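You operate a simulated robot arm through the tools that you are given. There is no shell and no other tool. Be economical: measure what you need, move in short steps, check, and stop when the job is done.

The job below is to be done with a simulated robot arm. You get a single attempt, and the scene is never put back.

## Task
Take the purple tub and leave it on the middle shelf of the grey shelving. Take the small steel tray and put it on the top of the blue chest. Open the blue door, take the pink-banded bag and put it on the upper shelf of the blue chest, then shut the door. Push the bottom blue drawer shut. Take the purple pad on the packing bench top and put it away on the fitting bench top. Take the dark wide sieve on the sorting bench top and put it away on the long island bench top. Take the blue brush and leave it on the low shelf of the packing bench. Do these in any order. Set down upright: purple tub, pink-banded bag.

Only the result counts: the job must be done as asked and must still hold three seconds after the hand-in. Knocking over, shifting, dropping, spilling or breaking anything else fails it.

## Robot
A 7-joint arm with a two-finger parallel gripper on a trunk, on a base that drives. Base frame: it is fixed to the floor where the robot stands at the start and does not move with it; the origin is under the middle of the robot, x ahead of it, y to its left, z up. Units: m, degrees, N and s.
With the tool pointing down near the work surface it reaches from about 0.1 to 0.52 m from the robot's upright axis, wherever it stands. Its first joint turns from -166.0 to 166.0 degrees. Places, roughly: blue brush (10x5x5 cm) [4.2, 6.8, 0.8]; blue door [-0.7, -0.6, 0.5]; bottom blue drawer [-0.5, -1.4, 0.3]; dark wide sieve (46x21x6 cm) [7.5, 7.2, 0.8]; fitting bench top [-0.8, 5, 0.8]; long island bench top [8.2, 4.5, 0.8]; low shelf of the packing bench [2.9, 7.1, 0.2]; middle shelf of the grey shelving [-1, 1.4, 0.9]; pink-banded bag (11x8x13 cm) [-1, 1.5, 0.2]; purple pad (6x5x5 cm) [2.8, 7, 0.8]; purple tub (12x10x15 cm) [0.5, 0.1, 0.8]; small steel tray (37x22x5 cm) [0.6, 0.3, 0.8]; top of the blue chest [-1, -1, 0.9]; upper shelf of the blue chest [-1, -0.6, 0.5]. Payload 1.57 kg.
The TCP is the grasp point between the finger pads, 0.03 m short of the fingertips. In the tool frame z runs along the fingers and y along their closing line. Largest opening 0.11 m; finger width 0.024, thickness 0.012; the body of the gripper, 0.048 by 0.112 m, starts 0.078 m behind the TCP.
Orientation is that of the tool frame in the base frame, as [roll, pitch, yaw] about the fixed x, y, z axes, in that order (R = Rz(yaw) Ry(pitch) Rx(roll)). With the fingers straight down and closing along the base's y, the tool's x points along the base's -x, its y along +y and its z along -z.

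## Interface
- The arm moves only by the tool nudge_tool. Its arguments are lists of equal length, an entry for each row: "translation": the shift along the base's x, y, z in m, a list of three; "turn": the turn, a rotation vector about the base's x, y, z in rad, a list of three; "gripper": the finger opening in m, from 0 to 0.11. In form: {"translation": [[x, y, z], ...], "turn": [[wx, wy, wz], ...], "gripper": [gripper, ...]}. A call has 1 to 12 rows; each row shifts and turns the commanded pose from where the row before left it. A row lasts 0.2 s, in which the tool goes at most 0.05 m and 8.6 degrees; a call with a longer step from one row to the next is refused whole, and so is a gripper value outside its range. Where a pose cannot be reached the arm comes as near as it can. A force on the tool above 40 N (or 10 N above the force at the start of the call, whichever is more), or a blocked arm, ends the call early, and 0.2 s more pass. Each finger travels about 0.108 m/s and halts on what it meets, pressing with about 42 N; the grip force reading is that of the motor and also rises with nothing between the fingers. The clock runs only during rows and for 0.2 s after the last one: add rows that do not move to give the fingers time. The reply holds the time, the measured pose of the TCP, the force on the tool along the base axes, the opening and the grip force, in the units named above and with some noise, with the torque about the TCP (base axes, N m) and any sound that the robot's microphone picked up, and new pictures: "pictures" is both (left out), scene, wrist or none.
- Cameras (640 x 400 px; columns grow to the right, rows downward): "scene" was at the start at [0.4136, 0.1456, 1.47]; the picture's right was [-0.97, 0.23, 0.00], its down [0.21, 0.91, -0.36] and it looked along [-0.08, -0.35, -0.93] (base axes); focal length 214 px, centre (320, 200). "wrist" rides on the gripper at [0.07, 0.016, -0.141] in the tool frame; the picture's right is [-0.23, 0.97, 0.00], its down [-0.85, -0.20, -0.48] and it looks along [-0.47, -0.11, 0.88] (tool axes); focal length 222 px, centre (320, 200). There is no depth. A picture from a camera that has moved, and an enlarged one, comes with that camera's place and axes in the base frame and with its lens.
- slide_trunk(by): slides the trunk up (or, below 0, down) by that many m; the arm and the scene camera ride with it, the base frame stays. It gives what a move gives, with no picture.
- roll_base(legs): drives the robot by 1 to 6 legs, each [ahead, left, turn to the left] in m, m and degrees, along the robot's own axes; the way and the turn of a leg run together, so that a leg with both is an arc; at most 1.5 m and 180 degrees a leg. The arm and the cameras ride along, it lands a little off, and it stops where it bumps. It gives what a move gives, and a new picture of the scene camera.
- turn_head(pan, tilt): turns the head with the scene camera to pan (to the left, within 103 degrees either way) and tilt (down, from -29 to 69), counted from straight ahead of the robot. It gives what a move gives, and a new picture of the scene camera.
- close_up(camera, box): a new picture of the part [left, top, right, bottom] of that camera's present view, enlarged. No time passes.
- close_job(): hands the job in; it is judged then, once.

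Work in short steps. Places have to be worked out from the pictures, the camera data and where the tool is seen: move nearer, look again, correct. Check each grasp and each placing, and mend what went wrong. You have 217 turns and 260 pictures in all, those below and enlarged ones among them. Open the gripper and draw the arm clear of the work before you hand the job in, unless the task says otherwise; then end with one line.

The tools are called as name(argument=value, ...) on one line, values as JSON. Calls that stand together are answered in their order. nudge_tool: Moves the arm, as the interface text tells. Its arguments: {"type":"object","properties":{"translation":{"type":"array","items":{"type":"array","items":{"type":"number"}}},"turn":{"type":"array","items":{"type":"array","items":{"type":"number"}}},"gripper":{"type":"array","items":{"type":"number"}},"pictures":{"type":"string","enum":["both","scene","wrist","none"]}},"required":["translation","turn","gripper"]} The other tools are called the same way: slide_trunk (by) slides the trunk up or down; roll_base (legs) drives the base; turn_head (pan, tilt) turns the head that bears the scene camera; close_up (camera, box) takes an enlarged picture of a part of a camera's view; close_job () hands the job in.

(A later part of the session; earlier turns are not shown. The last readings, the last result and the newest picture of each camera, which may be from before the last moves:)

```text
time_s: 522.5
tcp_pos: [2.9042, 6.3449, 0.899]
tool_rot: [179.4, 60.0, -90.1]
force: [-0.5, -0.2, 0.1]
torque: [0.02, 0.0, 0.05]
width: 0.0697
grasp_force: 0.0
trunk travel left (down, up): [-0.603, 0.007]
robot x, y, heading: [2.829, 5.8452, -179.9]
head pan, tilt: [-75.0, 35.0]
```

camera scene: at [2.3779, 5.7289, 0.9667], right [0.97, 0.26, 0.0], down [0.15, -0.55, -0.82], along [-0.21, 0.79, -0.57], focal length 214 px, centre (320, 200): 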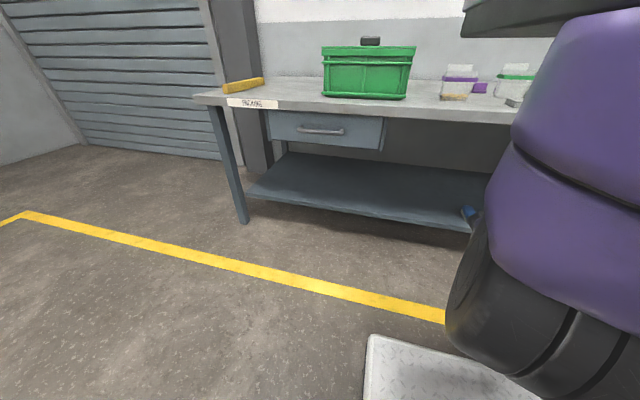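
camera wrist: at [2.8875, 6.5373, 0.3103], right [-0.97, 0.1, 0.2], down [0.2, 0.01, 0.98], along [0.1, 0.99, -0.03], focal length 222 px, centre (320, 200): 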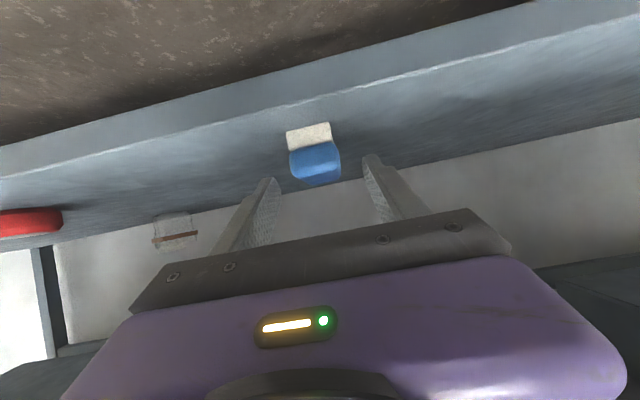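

Brush is on the low shelf. For the pad at ≈(2.80,7.01) behind the green-banded bag I'll come from the south-west. Raise the arm, then place the base at about (2.45,6.25).

nudge_tool(translation=[[0, 0, 0.04], [0, 0, 0.04], [0, 0, 0.04], [0, 0, 0.04], [0, 0, 0]], turn=[[0, 0, 0], [0, 0, 0], [0, 0, 0], [0, 0, 0], [0, 0, 0]], gripper=[0.09, 0.09, 0.09, 0.09, 0.09], pictures="none")

roll_base(legs=[[0.38, -0.4, 0]])

nudge_tool(translation=[[0.03, 0, 0], [0.03, 0, 0], [0.03, 0, 0], [0.03, 0, 0], [0.02, 0, 0]], turn=[[0, 0, -0.1], [0, 0, -0.1], [0, 0, -0.1], [0, 0, -0.1], [0, 0, -0.09]], gripper=[0.09, 0.09, 0.09, 0.09, 0.09], pictures="wrist")

```text
time_s: 523.8
tcp_pos: [2.9059, 6.345, 1.06]
tool_rot: [179.3, 60.1, -90.1]
force: [-0.5, 0.5, -1.0]
torque: [-0.03, 0.02, 0.01]
width: 0.0899
grasp_force: 0.0
trunk travel left (down, up): [-0.603, 0.007]
robot x, y, heading: [2.8292, 5.8429, -179.6]
head pan, tilt: [-75.0, 35.0]
```

```text
time_s: 526.9
tcp_pos: [2.5366, 6.7455, 1.0604]
tool_rot: [179.3, 60.1, -90.3]
force: [0.0, 0.5, 0.0]
torque: [0.01, -0.03, -0.02]
width: 0.0899
grasp_force: 0.1
trunk travel left (down, up): [-0.603, 0.007]
robot x, y, heading: [2.4553, 6.2449, -180.0]
head pan, tilt: [-75.0, 35.0]
camera scene: at [2.006, 6.131, 1.5667], right [0.97, 0.26, 0.0], down [0.15, -0.55, -0.82], along [-0.21, 0.79, -0.57], focal length 214 px, centre (320, 200)
```

scene: 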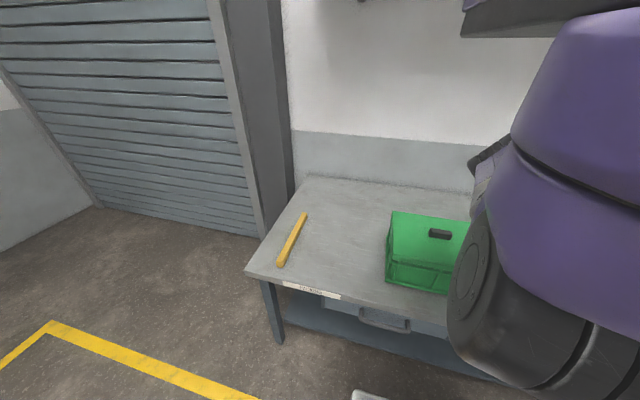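

```text
time_s: 528.1
tcp_pos: [2.6771, 6.7457, 1.0612]
tool_rot: [179.3, 60.1, -118.5]
force: [1.3, 0.2, 1.1]
torque: [0.02, 0.03, 0.03]
width: 0.0899
grasp_force: 0.0
trunk travel left (down, up): [-0.603, 0.007]
robot x, y, heading: [2.459, 6.2483, -180.1]
head pan, tilt: [-75.0, 35.0]
camera wrist: at [2.5876, 6.6146, 1.072], right [-0.81, 0.56, 0.2], down [0.19, -0.09, 0.98], along [0.56, 0.83, -0.03], focal length 222 px, centre (320, 200)
```

wrist: 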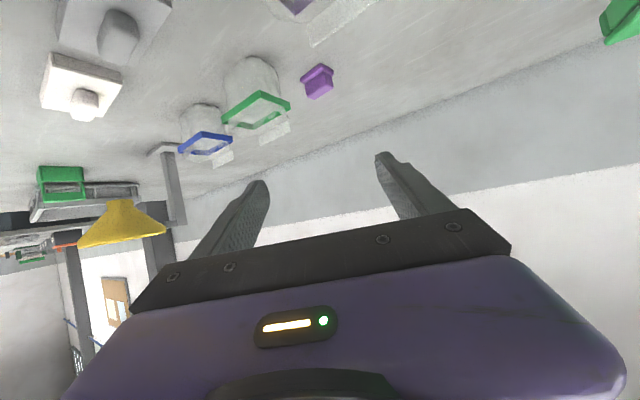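

Pad (with a knob) at ≈(2.793,6.997). I steepen the tilt to ~45°, move the base 0.1 north, and go above the pad.

nudge_tool(translation=[[0, 0, 0.01], [0, 0, 0.01]], turn=[[-0.115, 0.0625, 0], [-0.115, 0.0625, 0]], gripper=[0.08, 0.08], pictures="none")

roll_base(legs=[[0, -0.1, 0]])

nudge_tool(translation=[[0.02, 0.03, -0.02], [0.02, 0.03, -0.02], [0.02, 0.03, -0.02], [0.02, 0.025, -0.02], [0, 0, 0]], turn=[[0, 0, 0], [0, 0, 0], [0, 0, 0], [0, 0, 0], [0, 0, 0]], gripper=[0.08, 0.08, 0.08, 0.08, 0.08], pictures="wrist")

```text
time_s: 528.7
tcp_pos: [2.6743, 6.7462, 1.0808]
tool_rot: [179.4, 45.0, -118.3]
force: [-0.9, 1.2, 0.0]
torque: [0.03, -0.02, 0.0]
width: 0.0801
grasp_force: 0.1
trunk travel left (down, up): [-0.603, 0.007]
robot x, y, heading: [2.4604, 6.2467, -179.9]
head pan, tilt: [-75.0, 35.0]
```

```text
time_s: 529.8
tcp_pos: [2.6754, 6.8455, 1.0818]
tool_rot: [179.3, 45.0, -118.4]
force: [-0.3, 0.0, 0.4]
torque: [-0.01, 0.03, 0.03]
width: 0.0801
grasp_force: 0.1
trunk travel left (down, up): [-0.603, 0.007]
robot x, y, heading: [2.4541, 6.3462, -180.0]
head pan, tilt: [-75.0, 35.0]
camera scene: at [2.0058, 6.2301, 1.5667], right [0.97, 0.26, 0.0], down [0.15, -0.55, -0.82], along [-0.21, 0.79, -0.57], focal length 214 px, centre (320, 200)
```

scene: 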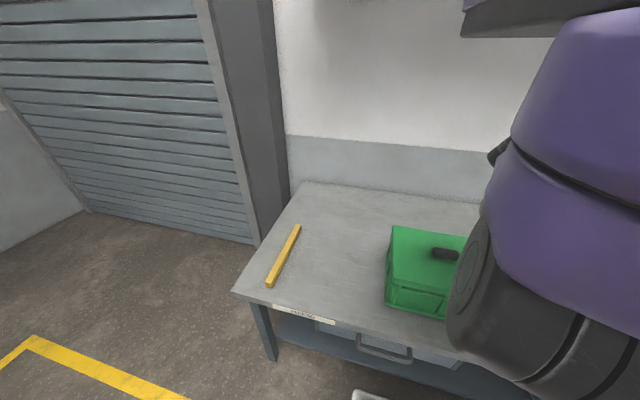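

```text
time_s: 531.0
tcp_pos: [2.7378, 6.9468, 1.0166]
tool_rot: [179.4, 45.2, -118.4]
force: [0.4, -0.2, 0.3]
torque: [0.01, -0.02, 0.0]
width: 0.0798
grasp_force: 0.0
out of reach, approached as far as the arm can: row 4
trunk travel left (down, up): [-0.603, 0.007]
robot x, y, heading: [2.4545, 6.345, -179.8]
head pan, tilt: [-75.0, 35.0]
camera wrist: at [2.6532, 6.8211, 1.0682], right [-0.78, 0.6, 0.17], down [0.31, 0.14, 0.94], along [0.54, 0.79, -0.29], focal length 222 px, centre (320, 200)
```

wrist: 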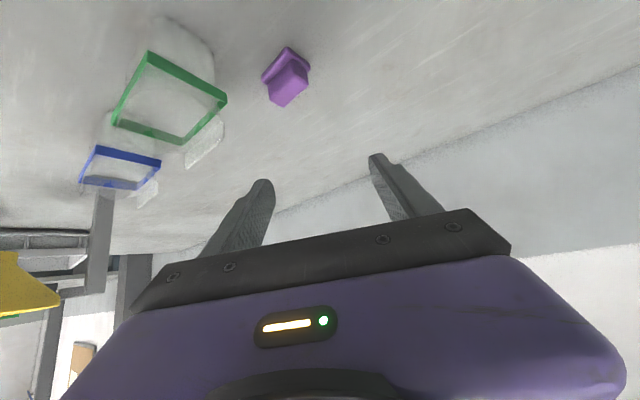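

r is at its limit; shift the base 0.14 east while moving the arm back −0.1 in x, then approach.

nudge_tool(translation=[[-0.04, 0, 0], [-0.04, 0, 0], [-0.015, 0, 0]], turn=[[0, 0, 0], [0, 0, 0], [0, 0, 0]], gripper=[0.08, 0.08, 0.08], pictures="none")

roll_base(legs=[[-0.14, 0, 0]])

nudge_tool(translation=[[0.0, 0.02, -0.03], [0.0, 0.02, -0.03], [0, 0, -0.03], [0, 0, 0]], turn=[[0, 0, 0], [0, 0, 0], [0, 0, 0], [0, 0, 0]], gripper=[0.08, 0.08, 0.08, 0.08], pictures="wrist")

```text
time_s: 531.8
tcp_pos: [2.6429, 6.9454, 1.0161]
tool_rot: [179.4, 45.2, -118.3]
force: [-0.2, -0.7, -1.5]
torque: [0.02, 0.01, -0.02]
width: 0.0802
grasp_force: 0.0
trunk travel left (down, up): [-0.603, 0.007]
robot x, y, heading: [2.4588, 6.3459, -180.0]
head pan, tilt: [-75.0, 35.0]
```

```text
time_s: 533.2
tcp_pos: [2.7869, 6.9436, 1.0142]
tool_rot: [179.5, 45.1, -118.4]
force: [0.2, 0.2, -0.1]
torque: [-0.02, -0.01, -0.01]
width: 0.08
grasp_force: 0.2
trunk travel left (down, up): [-0.603, 0.007]
robot x, y, heading: [2.5982, 6.3463, 179.9]
head pan, tilt: [-75.0, 35.0]
camera scene: at [2.1477, 6.2312, 1.5666], right [0.97, 0.26, 0.0], down [0.15, -0.55, -0.82], along [-0.21, 0.79, -0.57], focal length 214 px, centre (320, 200)
```

scene: 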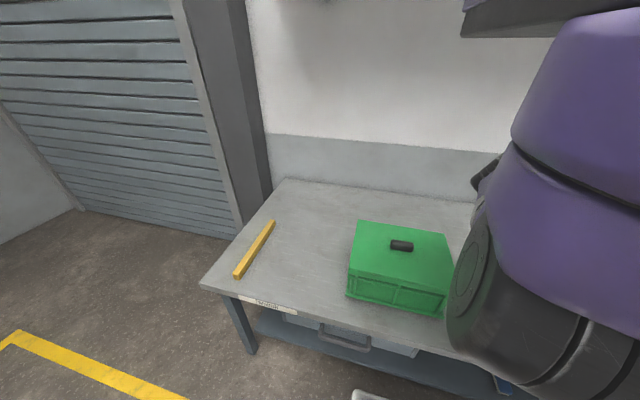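

```text
time_s: 534.2
tcp_pos: [2.7857, 6.9837, 0.927]
tool_rot: [179.5, 45.0, -118.6]
force: [-0.3, -0.1, -1.0]
torque: [0.01, 0.02, 0.03]
width: 0.08
grasp_force: 0.0
trunk travel left (down, up): [-0.603, 0.007]
robot x, y, heading: [2.5955, 6.3426, 180.0]
head pan, tilt: [-75.0, 35.0]
camera wrist: at [2.7013, 6.86, 0.9776], right [-0.78, 0.6, 0.17], down [0.31, 0.14, 0.94], along [0.54, 0.79, -0.29], focal length 222 px, centre (320, 200)
```

wrist: 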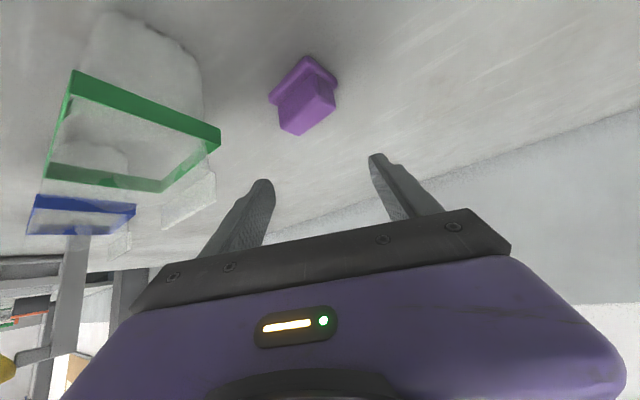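

Centred. Lower to z≈0.843 and close.

nudge_tool(translation=[[-0.003, -0.002, -0.03], [0, 0, -0.03], [0, 0, -0.015], [0, 0, -0.008], [0, 0, 0], [0, 0, 0], [0, 0, 0], [0, 0, 0]], turn=[[0, 0, 0], [0, 0, 0], [0, 0, 0], [0, 0, 0], [0, 0, 0], [0, 0, 0], [0, 0, 0], [0, 0, 0]], gripper=[0.08, 0.08, 0.08, 0.08, 0, 0, 0, 0], pictures="wrist")

```text
time_s: 536.0
tcp_pos: [2.7827, 6.9816, 0.9112]
tool_rot: [179.4, 45.1, -118.4]
force: [0.5, 1.2, -0.7]
torque: [0.02, -0.02, -0.03]
width: 0.0001
grasp_force: 21.3
out of reach, approached as far as the arm can: row 1, 2, 3, 4
trunk travel left (down, up): [-0.603, 0.007]
robot x, y, heading: [2.6001, 6.3449, 179.7]
head pan, tilt: [-75.0, 35.0]
camera wrist: at [2.6982, 6.8567, 0.9619], right [-0.78, 0.6, 0.17], down [0.31, 0.14, 0.94], along [0.54, 0.79, -0.29], focal length 222 px, centre (320, 200)
```

wrist: 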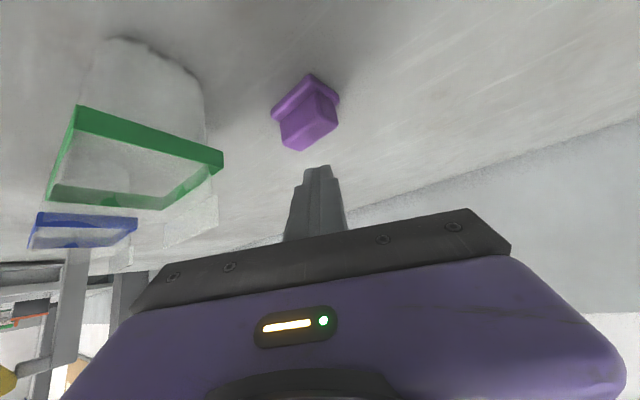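

The arm's low limit stopped it; use the trunk: reopen, lower 0.068, close.

nudge_tool(translation=[[0, 0, 0], [0, 0, 0], [0, 0, 0]], turn=[[0, 0, 0], [0, 0, 0], [0, 0, 0]], gripper=[0.08, 0.08, 0.08], pictures="none")

slide_trunk(by=-0.068)

nudge_tool(translation=[[0, 0, 0], [0, 0, 0], [0, 0, 0], [0, 0, 0]], turn=[[0, 0, 0], [0, 0, 0], [0, 0, 0], [0, 0, 0]], gripper=[0, 0, 0, 0], pictures="wrist")

```text
time_s: 536.8
tcp_pos: [2.7836, 6.9817, 0.9106]
tool_rot: [179.4, 45.2, -118.4]
force: [0.7, 0.3, -0.2]
torque: [0.01, 0.0, 0.0]
width: 0.08
grasp_force: 0.1
trunk travel left (down, up): [-0.603, 0.007]
robot x, y, heading: [2.597, 6.3465, 179.6]
head pan, tilt: [-75.0, 35.0]
```

```text
time_s: 537.9
tcp_pos: [2.7824, 6.9811, 0.8436]
tool_rot: [179.4, 45.0, -118.4]
force: [-0.2, 1.1, 0.5]
torque: [0.01, 0.0, -0.02]
width: 0.08
grasp_force: 0.0
trunk travel left (down, up): [-0.535, 0.075]
robot x, y, heading: [2.601, 6.3461, 179.9]
head pan, tilt: [-75.0, 35.0]
```

```text
time_s: 538.9
tcp_pos: [2.7825, 6.9807, 0.842]
tool_rot: [179.4, 45.1, -118.4]
force: [0.1, 0.5, 1.2]
torque: [0.01, 0.01, -0.01]
width: 0.0
grasp_force: 21.6
trunk travel left (down, up): [-0.535, 0.075]
robot x, y, heading: [2.5977, 6.3441, 179.8]
head pan, tilt: [-75.0, 35.0]
camera wrist: at [2.6981, 6.8567, 0.8939], right [-0.78, 0.6, 0.17], down [0.31, 0.14, 0.94], along [0.54, 0.79, -0.29], focal length 222 px, centre (320, 200)
```

wrist: 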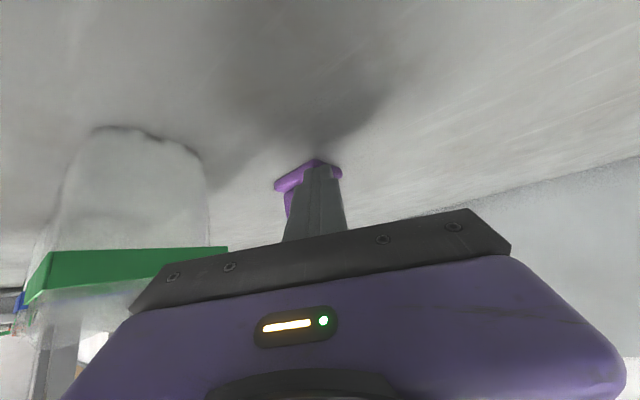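

The fingers closed just in front of the pad. Reopen and advance 3.5 cm along the tool direction.

nudge_tool(translation=[[0, 0, 0], [0, 0, 0], [0, 0, 0.004], [0.008, 0.015, 0], [0.008, 0.015, 0], [0, 0, 0]], turn=[[0, 0, 0], [0, 0, 0], [0, 0, 0], [0, 0, 0], [0, 0, 0], [0, 0, 0]], gripper=[0.08, 0.08, 0.08, 0.08, 0.08, 0.08], pictures="wrist")

```text
time_s: 540.2
tcp_pos: [2.7823, 6.9818, 0.8462]
tool_rot: [179.3, 45.1, -118.4]
force: [-0.5, -0.1, 0.0]
torque: [-0.01, 0.0, -0.05]
width: 0.0801
grasp_force: 0.2
out of reach, approached as far as the arm can: row 4, 5
trunk travel left (down, up): [-0.535, 0.075]
robot x, y, heading: [2.6008, 6.3407, 179.9]
head pan, tilt: [-75.0, 35.0]
camera wrist: at [2.6977, 6.8569, 0.8977], right [-0.78, 0.6, 0.17], down [0.31, 0.14, 0.94], along [0.54, 0.79, -0.29], focal length 222 px, centre (320, 200)
```

wrist: 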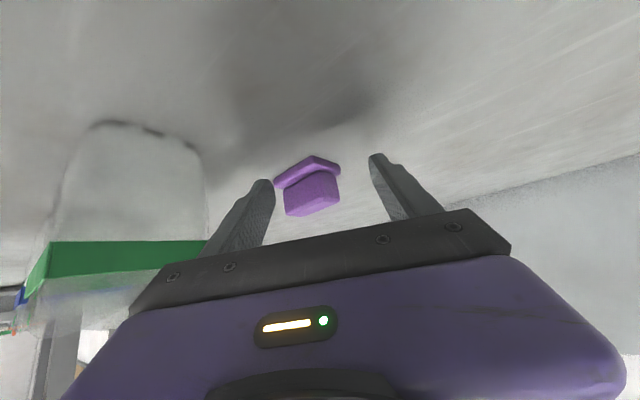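

Pad is ~4 cm beyond the tips and the arm is at its limit; nudge the base north carefully by 0.03.

roll_base(legs=[[-0.01, -0.03, 0]])

```text
time_s: 541.1
tcp_pos: [2.7843, 6.9863, 0.8475]
tool_rot: [179.4, 45.1, -118.4]
force: [0.5, 0.0, -0.5]
torque: [0.0, 0.04, 0.01]
width: 0.0799
grasp_force: 0.1
trunk travel left (down, up): [-0.535, 0.075]
robot x, y, heading: [2.599, 6.3499, 179.8]
head pan, tilt: [-75.0, 35.0]
stopped in leg 1: the robot was blocked; the commanded pose is now the measured one
camera scene: at [2.1502, 6.2363, 1.4987], right [0.97, 0.26, 0.0], down [0.15, -0.55, -0.82], along [-0.21, 0.79, -0.57], focal length 214 px, centre (320, 200)
```

scene: 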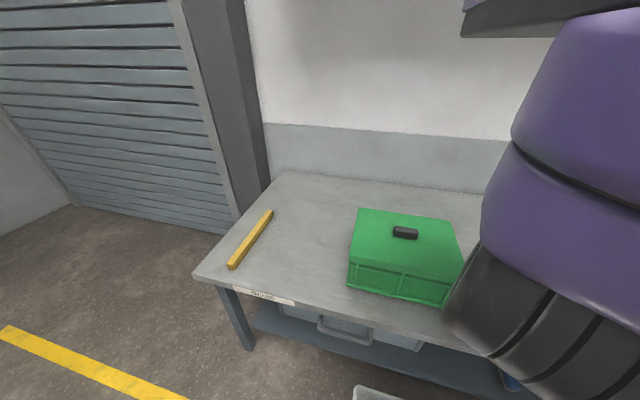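

Base is against the bench. Gain reach by more tilt (~58°), then advance.

nudge_tool(translation=[[0, 0, 0.008], [0, 0, 0.002], [0.006, 0.012, 0], [0.006, 0.012, 0], [0.005, 0.01, 0], [0, 0, 0]], turn=[[0.1, -0.055, 0], [0.1, -0.055, 0], [0, 0, 0], [0, 0, 0], [0, 0, 0], [0, 0, 0]], gripper=[0.08, 0.08, 0.08, 0.08, 0.08, 0.08], pictures="wrist")

```text
time_s: 542.5
tcp_pos: [2.7949, 7.0019, 0.862]
tool_rot: [179.5, 58.1, -118.2]
force: [-0.4, 0.0, -1.2]
torque: [-0.01, 0.0, 0.0]
width: 0.0803
grasp_force: 0.1
out of reach, approached as far as the arm can: row 4, 5
trunk travel left (down, up): [-0.535, 0.075]
robot x, y, heading: [2.605, 6.3471, 180.2]
head pan, tilt: [-75.0, 35.0]
camera wrist: at [2.7061, 6.8714, 0.8781], right [-0.8, 0.56, 0.2], down [0.2, -0.06, 0.98], along [0.56, 0.83, -0.07], focal length 222 px, centre (320, 200)
```

wrist: 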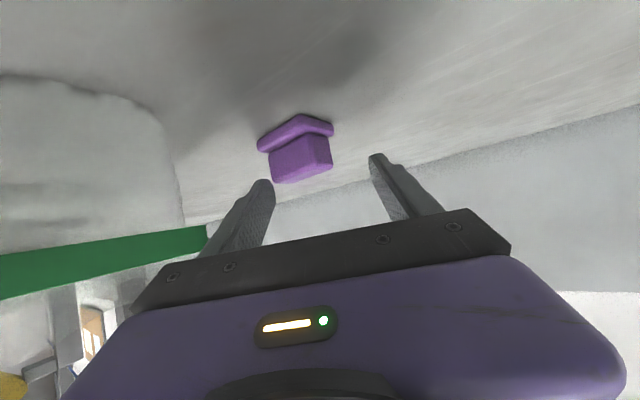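

The pad should now lie between the fingers but a little low; lower the trunk 0.018 and close.

slide_trunk(by=-0.02)

nudge_tool(translation=[[0, 0, 0], [0, 0, 0], [0, 0, 0], [0, 0, 0]], turn=[[0, 0, 0], [0, 0, 0], [0, 0, 0], [0, 0, 0]], gripper=[0, 0, 0, 0], pictures="wrist")

```text
time_s: 543.1
tcp_pos: [2.7936, 7.0023, 0.8435]
tool_rot: [179.6, 58.2, -118.1]
force: [0.0, -0.7, 0.1]
torque: [-0.01, 0.01, 0.02]
width: 0.08
grasp_force: 0.0
trunk travel left (down, up): [-0.515, 0.095]
robot x, y, heading: [2.602, 6.3492, 180.1]
head pan, tilt: [-75.0, 35.0]
```

```text
time_s: 544.1
tcp_pos: [2.7943, 7.0024, 0.8422]
tool_rot: [179.6, 58.2, -118.3]
force: [0.4, -0.1, -0.6]
torque: [0.01, 0.0, 0.01]
width: 0.0
grasp_force: 21.2
trunk travel left (down, up): [-0.515, 0.095]
robot x, y, heading: [2.6013, 6.3483, 180.1]
head pan, tilt: [-75.0, 35.0]
camera wrist: at [2.7061, 6.8714, 0.8582], right [-0.8, 0.56, 0.2], down [0.2, -0.06, 0.98], along [0.56, 0.83, -0.07], focal length 222 px, centre (320, 200)
```

wrist: 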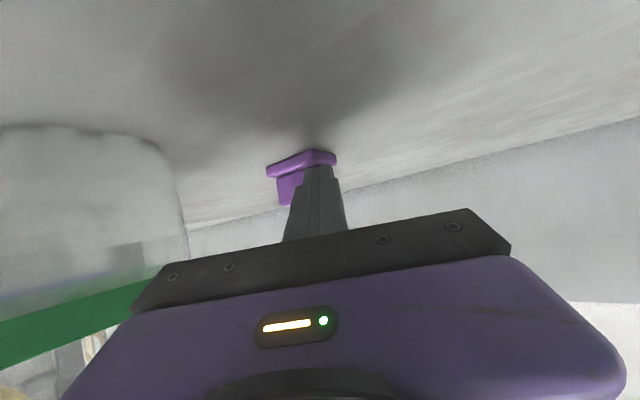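

The pad is still ~3–4 cm further ((2.828,7.038), bench ≈0.78). Reach is better with a lower trunk: open, raise the arm 0.06, advance (0.028,0.025), then lower the trunk.

nudge_tool(translation=[[0, 0, 0], [0, 0, 0.03], [0, 0, 0.03], [0.009, 0.008, 0], [0.009, 0.008, 0], [0.01, 0.009, 0], [0, 0, 0]], turn=[[0, 0, 0], [0, 0, 0], [0, 0, 0], [0, 0, 0], [0, 0, 0], [0, 0, 0], [0, 0, 0]], gripper=[0.08, 0.08, 0.08, 0.08, 0.08, 0.08, 0.08], pictures="wrist")

```text
time_s: 545.7
tcp_pos: [2.8202, 7.0264, 0.905]
tool_rot: [179.5, 58.4, -118.3]
force: [0.6, 0.5, 0.6]
torque: [0.0, 0.03, 0.0]
width: 0.0801
grasp_force: 0.2
out of reach, approached as far as the arm can: row 6
trunk travel left (down, up): [-0.515, 0.095]
robot x, y, heading: [2.6047, 6.3536, 179.9]
head pan, tilt: [-75.0, 35.0]
camera wrist: at [2.7319, 6.8954, 0.9216], right [-0.8, 0.56, 0.2], down [0.2, -0.06, 0.98], along [0.56, 0.83, -0.07], focal length 222 px, centre (320, 200)
```

wrist: 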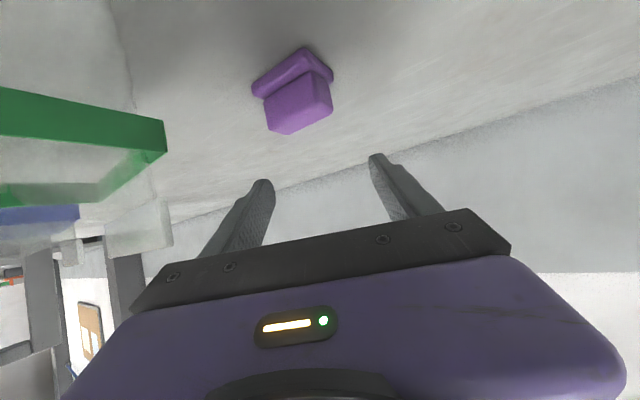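

Triangulation now puts the pad knob at ≈(2.85,7.07,0.81). Increase yaw 8° and tilt 8°, raise the arm slightly and advance (0.022,0.033).

nudge_tool(translation=[[0, 0, 0.02], [0, 0, 0.01], [0.008, 0.012, 0], [0.008, 0.012, 0], [0.006, 0.01, 0], [0, 0, 0]], turn=[[0, 0, -0.14], [0.119, -0.074, 0], [0, 0, 0], [0, 0, 0], [0, 0, 0], [0, 0, 0]], gripper=[0.085, 0.085, 0.085, 0.085, 0.085, 0.085], pictures="wrist")

```text
time_s: 547.1
tcp_pos: [2.8416, 7.027, 0.9253]
tool_rot: [178.1, 63.0, -127.0]
force: [-0.3, 0.2, 0.0]
torque: [-0.03, 0.02, -0.02]
width: 0.0851
grasp_force: 0.1
out of reach, approached as far as the arm can: row 1, 2, 3, 4, 5
trunk travel left (down, up): [-0.515, 0.095]
robot x, y, heading: [2.5979, 6.3487, 180.1]
head pan, tilt: [-75.0, 35.0]
camera wrist: at [2.7371, 6.9073, 0.9271], right [-0.73, 0.64, 0.22], down [0.15, -0.16, 0.98], along [0.66, 0.75, 0.02], focal length 222 px, centre (320, 200)
```

wrist: 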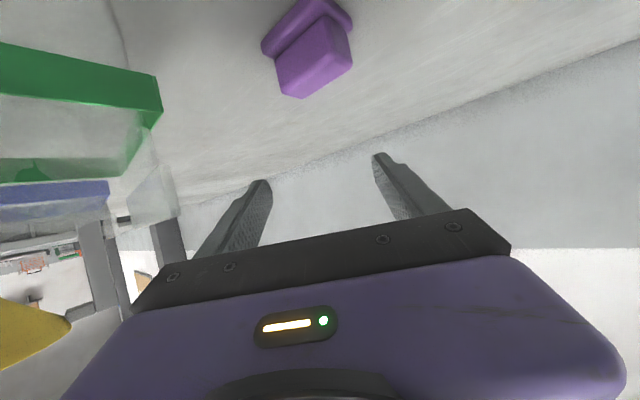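

Aligned, only ~3 cm short. Raise the trunk 0.05, shift the base 0.1 east, compensate the arm −0.1 in x and +0.03 in y.

slide_trunk(by=0.05)

roll_base(legs=[[-0.1, 0, 0]])

nudge_tool(translation=[[-0.035, 0.0, 0], [-0.035, 0.0, 0], [-0.03, 0.015, 0], [0, 0.018, 0], [0, 0, 0]], turn=[[0, 0, 0], [0, 0, 0], [0, 0, 0], [0, 0, 0], [0, 0, 0]], gripper=[0.085, 0.085, 0.085, 0.085, 0.085], pictures="wrist")

```text
time_s: 548.0
tcp_pos: [2.8417, 7.0268, 0.9742]
tool_rot: [178.1, 63.0, -127.1]
force: [-0.7, -0.6, 0.2]
torque: [0.01, 0.01, -0.02]
width: 0.0852
grasp_force: 0.0
trunk travel left (down, up): [-0.565, 0.045]
robot x, y, heading: [2.6004, 6.3517, 179.9]
head pan, tilt: [-75.0, 35.0]
```

```text
time_s: 549.2
tcp_pos: [2.941, 7.0262, 0.9745]
tool_rot: [178.1, 62.9, -126.8]
force: [0.6, 1.1, 0.5]
torque: [0.0, -0.02, 0.01]
width: 0.0849
grasp_force: 0.0
trunk travel left (down, up): [-0.565, 0.045]
robot x, y, heading: [2.7043, 6.348, 179.9]
head pan, tilt: [-75.0, 35.0]
camera scene: at [2.2508, 6.2354, 1.5287], right [0.97, 0.26, 0.0], down [0.15, -0.55, -0.82], along [-0.21, 0.79, -0.57], focal length 214 px, centre (320, 200)
```

scene: 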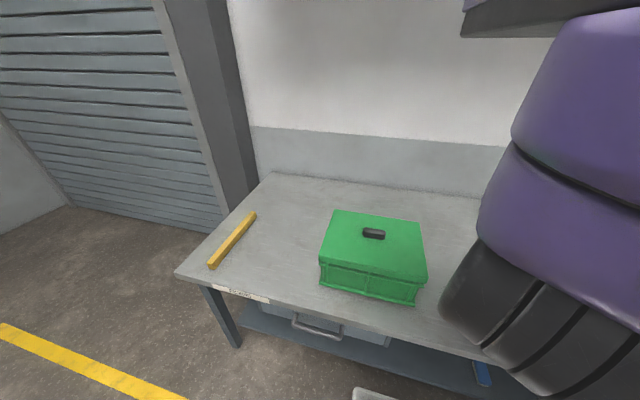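

```text
time_s: 550.4
tcp_pos: [2.852, 7.0836, 0.9611]
tool_rot: [178.1, 62.9, -127.0]
force: [-0.6, -0.1, 1.0]
torque: [0.02, -0.02, 0.04]
width: 0.0851
grasp_force: 0.0
out of reach, approached as far as the arm can: row 1, 2, 3, 4
trunk travel left (down, up): [-0.565, 0.045]
robot x, y, heading: [2.6999, 6.3506, 179.6]
head pan, tilt: [-75.0, 35.0]
camera wrist: at [2.7476, 6.9645, 0.9643], right [-0.73, 0.64, 0.22], down [0.15, -0.16, 0.98], along [0.66, 0.75, 0.02], focal length 222 px, centre (320, 200)
```

wrist: 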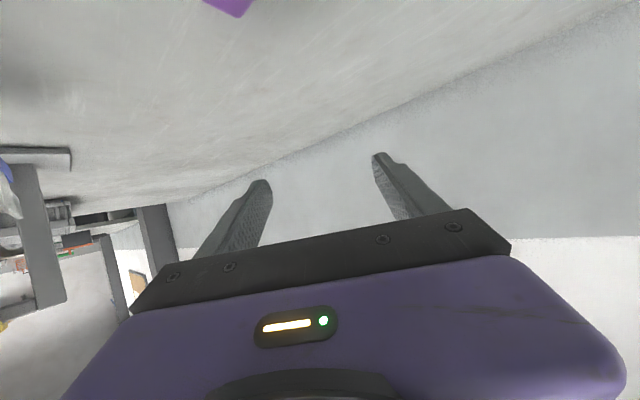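

Slight overshoot; move back (−0.004,−0.027), then lower by trunk to z≈0.87 and check.

nudge_tool(translation=[[-0.004, -0.027, 0], [0, 0, 0]], turn=[[0, 0, 0], [0, 0, 0]], gripper=[0.085, 0.085], pictures="none")

slide_trunk(by=-0.09)

nudge_tool(translation=[[0, 0, 0]], turn=[[0, 0, 0]], gripper=[0.085], pictures="wrist")

```text
time_s: 551.0
tcp_pos: [2.8597, 7.0719, 0.9522]
tool_rot: [177.9, 63.0, -127.0]
force: [-0.1, 0.0, -0.3]
torque: [0.01, -0.02, 0.01]
width: 0.0851
grasp_force: 0.0
out of reach, approached as far as the arm can: row 1
trunk travel left (down, up): [-0.565, 0.045]
robot x, y, heading: [2.7034, 6.3455, 179.9]
head pan, tilt: [-75.0, 35.0]
```

```text
time_s: 552.2
tcp_pos: [2.8584, 7.0713, 0.8628]
tool_rot: [178.0, 63.0, -126.8]
force: [-0.4, -0.1, 0.6]
torque: [0.0, 0.01, 0.05]
width: 0.085
grasp_force: 0.1
trunk travel left (down, up): [-0.475, 0.135]
robot x, y, heading: [2.7035, 6.3515, 180.0]
head pan, tilt: [-75.0, 35.0]
```

```text
time_s: 552.6
tcp_pos: [2.858, 7.0708, 0.8631]
tool_rot: [178.1, 63.0, -127.0]
force: [0.5, 0.1, 0.4]
torque: [-0.02, -0.01, 0.0]
width: 0.0851
grasp_force: 0.1
trunk travel left (down, up): [-0.475, 0.135]
robot x, y, heading: [2.7034, 6.35, 180.0]
head pan, tilt: [-75.0, 35.0]
camera wrist: at [2.7543, 6.9519, 0.8653], right [-0.73, 0.64, 0.22], down [0.15, -0.16, 0.98], along [0.66, 0.75, 0.02], focal length 222 px, centre (320, 200)
```

wrist: 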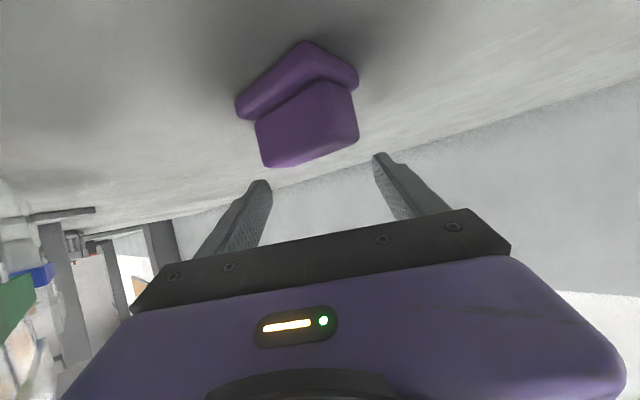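

Pad is centred under the fingers. Lower 0.038 and close.

slide_trunk(by=-0.038)

nudge_tool(translation=[[0, 0, 0], [0, 0, 0], [0, 0, 0], [0, 0, 0]], turn=[[0, 0, 0], [0, 0, 0], [0, 0, 0], [0, 0, 0]], gripper=[0, 0, 0, 0], pictures="wrist")

```text
time_s: 553.5
tcp_pos: [2.8588, 7.0711, 0.8251]
tool_rot: [178.1, 63.1, -126.8]
force: [1.4, 1.0, 2.6]
torque: [0.01, -0.12, 0.09]
width: 0.0849
grasp_force: 0.0
trunk travel left (down, up): [-0.437, 0.173]
robot x, y, heading: [2.7033, 6.3493, 179.9]
head pan, tilt: [-75.0, 35.0]
```

```text
time_s: 554.5
tcp_pos: [2.8594, 7.0715, 0.8248]
tool_rot: [178.1, 63.0, -126.9]
force: [0.2, 0.2, 5.9]
torque: [-0.18, -0.12, 0.0]
width: 0.06
grasp_force: 41.6
trunk travel left (down, up): [-0.437, 0.173]
robot x, y, heading: [2.6986, 6.3523, 180.0]
head pan, tilt: [-75.0, 35.0]
camera wrist: at [2.7541, 6.952, 0.8276], right [-0.73, 0.64, 0.22], down [0.15, -0.16, 0.98], along [0.66, 0.75, 0.02], focal length 222 px, centre (320, 200)
```

wrist: 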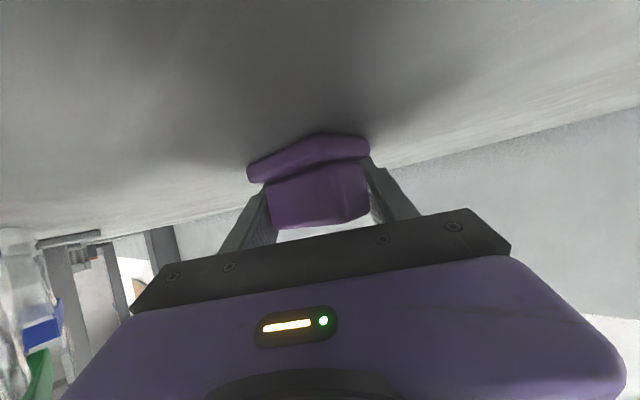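

Pad gripped (60 mm). Lift with the trunk, then drive to the fitting bench.

slide_trunk(by=0.17)

roll_base(legs=[[0, 0.45, 0], [1.5, 0, 0], [0.75, 0, 0], [0, 0, 90]])

```text
time_s: 556.4
tcp_pos: [2.8598, 7.0701, 0.9943]
tool_rot: [178.1, 63.0, -127.0]
force: [0.1, -0.1, -0.4]
torque: [0.0, 0.0, -0.01]
width: 0.0598
grasp_force: 42.0
trunk travel left (down, up): [-0.607, 0.003]
robot x, y, heading: [2.7017, 6.3526, 179.9]
head pan, tilt: [-75.0, 35.0]
```

```text
time_s: 573.6
tcp_pos: [-0.251, 6.105, 0.9951]
tool_rot: [178.1, 63.0, -38.8]
force: [0.1, -0.9, -1.3]
torque: [0.01, 0.02, -0.02]
width: 0.0594
grasp_force: 42.2
trunk travel left (down, up): [-0.607, 0.003]
robot x, y, heading: [0.4649, 5.9228, -92.0]
head pan, tilt: [-75.0, 35.0]
camera scene: at [0.5652, 5.4716, 1.5707], right [-0.23, 0.97, 0.0], down [0.56, 0.13, -0.82], along [-0.8, -0.19, -0.57], focal length 214 px, centre (320, 200)
```

scene: 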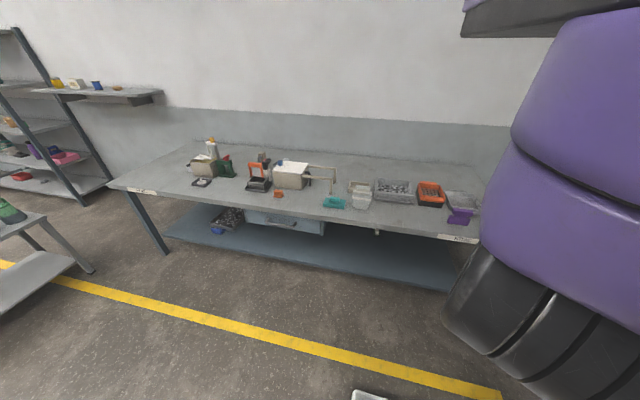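

Target spot (-0.45,5.74), front edge x≈-0.33. Move ahead 0.365, then right 0.2, then lower.

roll_base(legs=[[0.365, 0, 1], [0, -0.2, 0]])

slide_trunk(by=-0.14)

nudge_tool(translation=[[0, 0, 0]], turn=[[0, 0, 0]], gripper=[0], pictures="wrist")

```text
time_s: 577.1
tcp_pos: [-0.462, 5.731, 0.9953]
tool_rot: [178.1, 63.1, -37.7]
force: [-0.4, -0.5, -0.8]
torque: [0.02, 0.0, 0.02]
width: 0.0592
grasp_force: 42.1
trunk travel left (down, up): [-0.607, 0.003]
robot x, y, heading: [0.2564, 5.5635, -90.8]
head pan, tilt: [-75.0, 35.0]
camera scene: at [0.3651, 5.1121, 1.5707], right [-0.25, 0.97, 0.0], down [0.56, 0.14, -0.82], along [-0.79, -0.2, -0.57], focal length 214 px, centre (320, 200)
```

scene: 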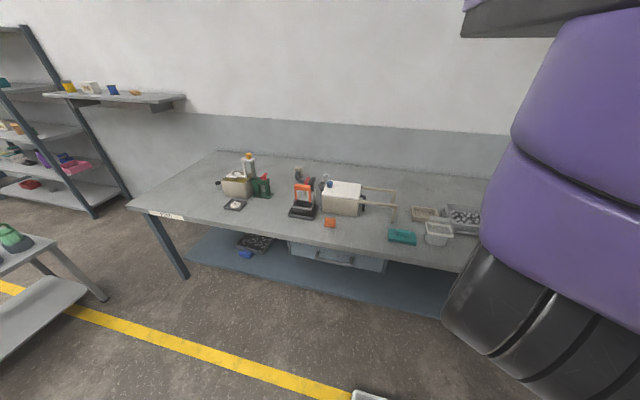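

```text
time_s: 578.8
tcp_pos: [-0.4616, 5.7312, 0.8527]
tool_rot: [178.1, 63.1, -37.7]
force: [-0.5, 0.8, -1.1]
torque: [0.01, 0.01, 0.01]
width: 0.059
grasp_force: 42.0
trunk travel left (down, up): [-0.467, 0.143]
robot x, y, heading: [0.2568, 5.5632, -90.6]
head pan, tilt: [-75.0, 35.0]
```

```text
time_s: 579.2
tcp_pos: [-0.463, 5.7306, 0.8544]
tool_rot: [178.1, 63.0, -37.7]
force: [-0.1, 0.3, -1.1]
torque: [0.0, 0.05, 0.02]
width: 0.0593
grasp_force: 42.2
trunk travel left (down, up): [-0.467, 0.143]
robot x, y, heading: [0.254, 5.5636, -90.7]
head pan, tilt: [-75.0, 35.0]
camera wrist: at [-0.3447, 5.6251, 0.8572], right [-0.65, -0.72, 0.22], down [0.16, 0.15, 0.98], along [-0.74, 0.67, 0.02], focal length 222 px, centre (320, 200)
```

wrist: 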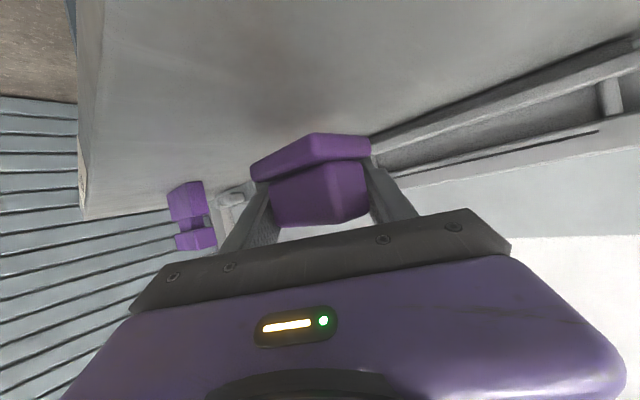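

Spot is free. Lower to contact in small steps.

slide_trunk(by=-0.012)

slide_trunk(by=-0.01)

slide_trunk(by=-0.006)

```text
time_s: 579.8
tcp_pos: [-0.4623, 5.7306, 0.8425]
tool_rot: [178.1, 62.9, -37.7]
force: [0.3, 0.0, -1.2]
torque: [0.02, 0.02, -0.04]
width: 0.059
grasp_force: 42.2
trunk travel left (down, up): [-0.455, 0.155]
robot x, y, heading: [0.2546, 5.5667, -91.0]
head pan, tilt: [-75.0, 35.0]
```

```text
time_s: 580.3
tcp_pos: [-0.462, 5.7313, 0.8321]
tool_rot: [178.1, 63.0, -37.7]
force: [0.7, 0.4, -0.3]
torque: [-0.02, 0.02, 0.0]
width: 0.0588
grasp_force: 42.3
trunk travel left (down, up): [-0.445, 0.165]
robot x, y, heading: [0.2569, 5.5648, -90.8]
head pan, tilt: [-75.0, 35.0]
```

```text
time_s: 580.9
tcp_pos: [-0.4618, 5.7313, 0.8269]
tool_rot: [178.1, 62.9, -37.7]
force: [0.1, 0.5, -0.6]
torque: [0.01, 0.03, 0.02]
width: 0.059
grasp_force: 41.7
trunk travel left (down, up): [-0.439, 0.171]
robot x, y, heading: [0.2554, 5.5634, -90.9]
head pan, tilt: [-75.0, 35.0]
```

slide_trunk(by=-0.006)

slide_trunk(by=-0.006)

slide_trunk(by=-0.006)

```text
time_s: 581.4
tcp_pos: [-0.4637, 5.7308, 0.825]
tool_rot: [178.1, 63.3, -37.6]
force: [-1.3, 0.0, 28.3]
torque: [-0.11, -1.15, -0.22]
width: 0.0592
grasp_force: 42.2
trunk travel left (down, up): [-0.433, 0.177]
robot x, y, heading: [0.2597, 5.5618, -90.7]
head pan, tilt: [-75.0, 35.0]
```

```text
time_s: 581.8
tcp_pos: [-0.4655, 5.7314, 0.824]
tool_rot: [178.2, 63.5, -37.5]
force: [-1.7, 0.9, 6.3]
torque: [0.15, -0.26, 0.04]
width: 0.0589
grasp_force: 42.1
trunk travel left (down, up): [-0.432, 0.178]
robot x, y, heading: [0.2587, 5.5664, -90.6]
head pan, tilt: [-75.0, 35.0]
stopped: the force on the tool passed its limit at 46 N (the readings are from after the stop); the commanded pose is now the measured one
```

```text
time_s: 582.3
tcp_pos: [-0.4676, 5.7314, 0.8246]
tool_rot: [178.5, 63.8, -37.3]
force: [-0.9, 1.6, 6.1]
torque: [0.13, -0.24, 0.1]
width: 0.0585
grasp_force: 42.1
trunk travel left (down, up): [-0.426, 0.184]
robot x, y, heading: [0.2612, 5.5612, -90.8]
head pan, tilt: [-75.0, 35.0]
stopped: the force on the tool passed its limit at 41 N (the readings are from after the stop); the commanded pose is now the measured one
```

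Resting on the bench. Open and lift straight up with the trunk.

nudge_tool(translation=[[0, 0, 0], [0, 0, 0], [0, 0, 0]], turn=[[0, 0, 0], [0, 0, 0], [0, 0, 0]], gripper=[0.085, 0.085, 0.085], pictures="none")

slide_trunk(by=0.18)

nudge_tool(translation=[[0, 0, 0]], turn=[[0, 0, 0]], gripper=[0.085], pictures="wrist")

```text
time_s: 583.1
tcp_pos: [-0.4672, 5.7322, 0.8233]
tool_rot: [178.4, 63.7, -37.2]
force: [-5.6, -6.3, 10.0]
torque: [0.35, 0.08, 0.24]
width: 0.0779
grasp_force: 0.0
trunk travel left (down, up): [-0.426, 0.184]
robot x, y, heading: [0.2604, 5.5626, -90.6]
head pan, tilt: [-75.0, 35.0]
```

```text
time_s: 585.1
tcp_pos: [-0.4663, 5.7337, 1.0026]
tool_rot: [178.5, 63.7, -37.2]
force: [0.7, -0.6, 0.3]
torque: [0.01, -0.01, -0.01]
width: 0.0852
grasp_force: 0.1
trunk travel left (down, up): [-0.606, 0.004]
robot x, y, heading: [0.2578, 5.5617, -90.7]
head pan, tilt: [-75.0, 35.0]
```

```text
time_s: 585.5
tcp_pos: [-0.4665, 5.7323, 1.0041]
tool_rot: [178.5, 63.7, -37.2]
force: [-0.3, -0.3, -1.3]
torque: [-0.01, -0.04, 0.01]
width: 0.0852
grasp_force: 0.1
trunk travel left (down, up): [-0.606, 0.004]
robot x, y, heading: [0.2592, 5.561, -90.7]
head pan, tilt: [-75.0, 35.0]
camera wrist: at [-0.3491, 5.6272, 1.0044], right [-0.65, -0.73, 0.22], down [0.17, 0.14, 0.98], along [-0.74, 0.67, 0.03], focal length 222 px, centre (320, 200)
```

wrist: 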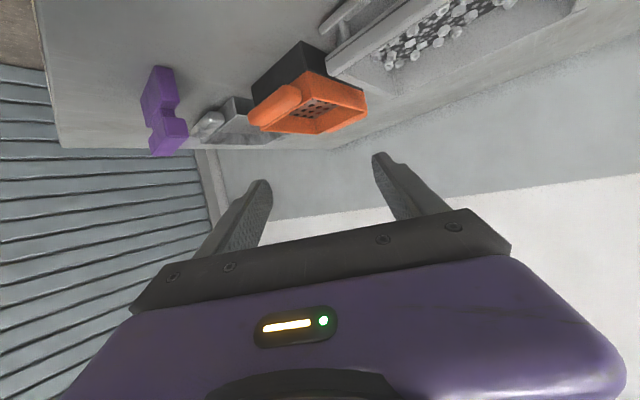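

Now turn to face west again (arm north) and check the fitting bench with the head on the way.

turn_head(pan=0, tilt=30)

roll_base(legs=[[-0.3, 0.35, 0], [0, 0, -90]])

close_up(camera="scene", box=[240, 200, 480, 350])

```text
time_s: 587.0
tcp_pos: [-0.4673, 5.7327, 1.0028]
tool_rot: [178.4, 63.8, -37.4]
force: [0.5, 0.1, -0.3]
torque: [-0.01, 0.01, 0.01]
width: 0.0847
grasp_force: 0.1
trunk travel left (down, up): [-0.606, 0.004]
robot x, y, heading: [0.2553, 5.5624, -90.9]
head pan, tilt: [0.0, 30.0]
camera scene: at [0.4491, 5.0433, 1.5777], right [-1.0, 0.01, 0.0], down [0.01, 0.5, -0.87], along [-0.01, -0.87, -0.5], focal length 214 px, centre (320, 200)
```

scene: 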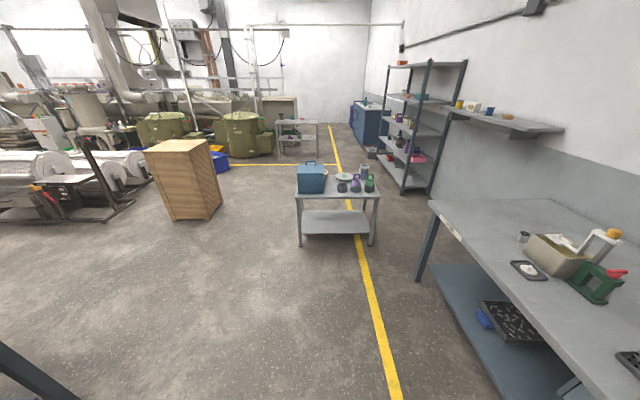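

```text
time_s: 593.5
tcp_pos: [0.7704, 6.5812, 1.0046]
tool_rot: [178.4, 63.7, -126.1]
force: [0.0, 0.2, -0.5]
torque: [0.02, -0.02, 0.03]
width: 0.0852
grasp_force: 0.0
trunk travel left (down, up): [-0.606, 0.004]
robot x, y, heading: [0.6157, 5.8555, -179.2]
head pan, tilt: [0.0, 30.0]
camera scene: at [0.0988, 5.6511, 1.5777], right [-0.01, 1.0, 0.0], down [0.5, 0.0, -0.87], along [-0.87, -0.01, -0.5], focal length 214 px, centre (320, 200)
```

scene: 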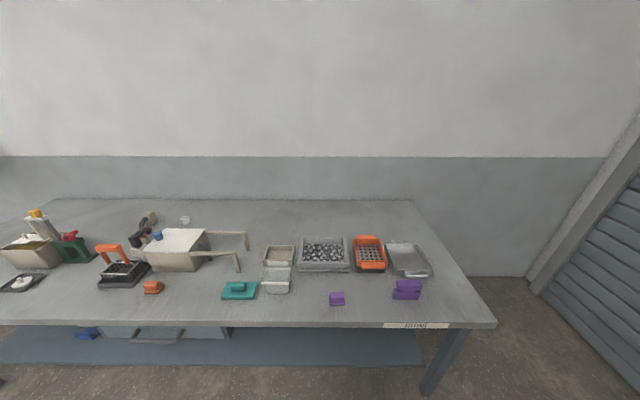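

```text
2.67 times, centred on (360, 275) of scene
camera zoom: at [0.0988, 5.6511, 1.5777], right [-0.01, 1.0, 0.0], down [0.5, 0.0, -0.87], along [-0.87, -0.01, -0.5], focal length 572 px, centre (213, 0)
```

zoom: 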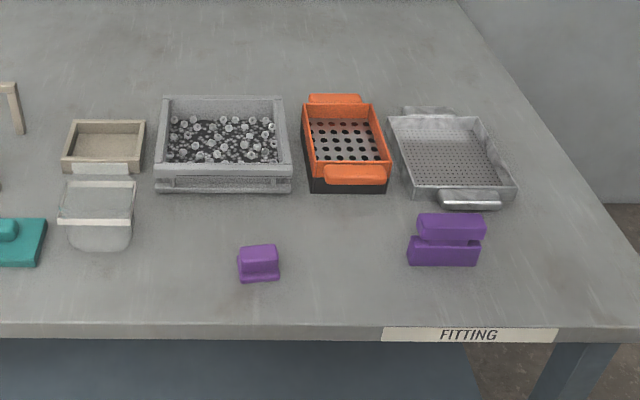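

The pad stands on the fitting bench. Retract the arm a bit, then drive east towards the sorting bench.

nudge_tool(translation=[[-0.02, -0.04, 0.01], [-0.02, -0.04, 0.01], [-0.02, -0.04, 0.01], [-0.02, -0.04, 0.01], [-0.02, -0.04, 0.01]], turn=[[-0.06, 0.03, 0.12], [-0.06, 0.03, 0.12], [-0.06, 0.02, 0.12], [-0.06, 0.01, 0.12], [-0.06, 0, 0.12]], gripper=[0.085, 0.085, 0.085, 0.085, 0.085], pictures="none")

roll_base(legs=[[-1.5, -0.05, -0.8], [-1.5, 0, 0], [-1.5, 0, 0], [-0.8, 0, 0]])

turn_head(pan=-95, tilt=20)

```text
time_s: 594.7
tcp_pos: [0.7642, 6.5067, 0.9839]
tool_rot: [179.5, 45.4, -90.6]
force: [-0.6, 0.9, -0.6]
torque: [0.01, -0.01, 0.01]
width: 0.0849
grasp_force: 0.2
out of reach, approached as far as the arm can: row 1, 2, 3, 4, 5
trunk travel left (down, up): [-0.606, 0.004]
robot x, y, heading: [0.6168, 5.852, -179.4]
head pan, tilt: [0.0, 30.0]
```

```text
refused: leg 1 is longer than a leg can be; nothing moved
```

```text
time_s: 596.5
tcp_pos: [0.7663, 6.5071, 0.9824]
tool_rot: [179.5, 45.5, -90.8]
force: [0.3, 0.0, 0.5]
torque: [-0.02, -0.03, -0.03]
width: 0.0848
grasp_force: 0.0
trunk travel left (down, up): [-0.606, 0.004]
robot x, y, heading: [0.6135, 5.8573, -179.6]
head pan, tilt: [-95.0, 20.0]
camera scene: at [0.1966, 5.7446, 1.5937], right [1.0, -0.08, 0.0], down [-0.03, -0.34, -0.94], along [0.07, 0.94, -0.34], focal length 214 px, centre (320, 200)
```

scene: 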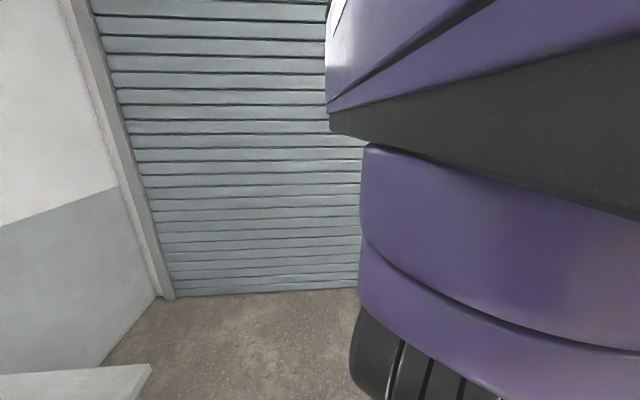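

roll_base(legs=[[-1.45, 0.03, 0], [-1.5, 0, 0], [-1.5, 0, 0], [-1.2, 0, 0]])

turn_head(pan=-70, tilt=25)

```text
time_s: 623.1
tcp_pos: [6.356, 6.5548, 0.9826]
tool_rot: [179.4, 45.5, -90.5]
force: [-0.1, 0.4, 0.7]
torque: [0.02, 0.06, -0.02]
width: 0.0851
grasp_force: 0.0
trunk travel left (down, up): [-0.606, 0.004]
robot x, y, heading: [6.2089, 5.902, -179.2]
head pan, tilt: [-95.0, 20.0]
camera scene: at [5.7907, 5.7911, 1.5937], right [1.0, -0.08, 0.0], down [-0.03, -0.34, -0.94], along [0.07, 0.94, -0.34], focal length 214 px, centre (320, 200)
```

scene: 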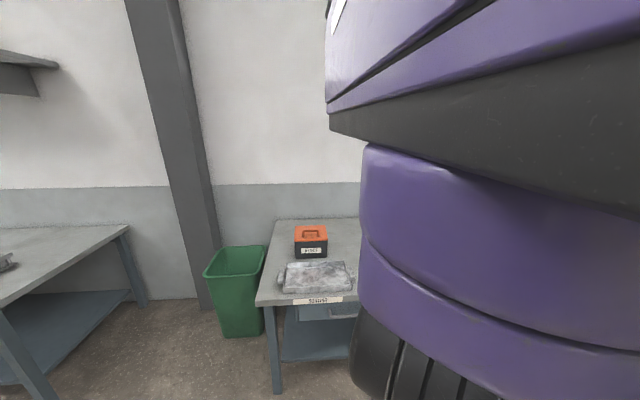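

```text
time_s: 624.0
tcp_pos: [6.3571, 6.5555, 0.9829]
tool_rot: [179.5, 45.5, -90.5]
force: [0.7, 0.5, 0.4]
torque: [0.0, -0.01, -0.03]
width: 0.085
grasp_force: 0.0
trunk travel left (down, up): [-0.606, 0.004]
robot x, y, heading: [6.2124, 5.9042, -179.3]
head pan, tilt: [-70.0, 25.0]
camera scene: at [5.7512, 5.7844, 1.5856], right [0.94, 0.35, 0.0], down [0.15, -0.4, -0.91], along [-0.32, 0.85, -0.42], focal length 214 px, centre (320, 200)
```

scene: 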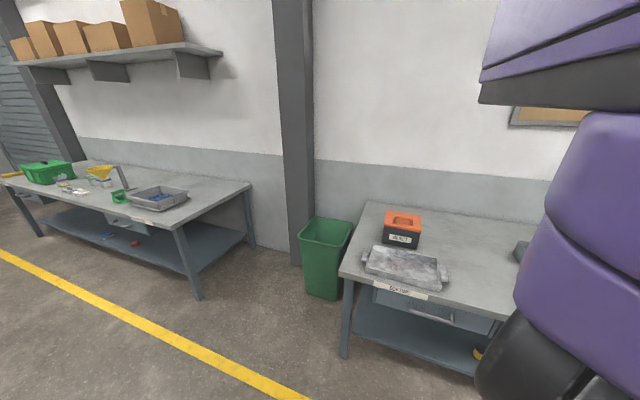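

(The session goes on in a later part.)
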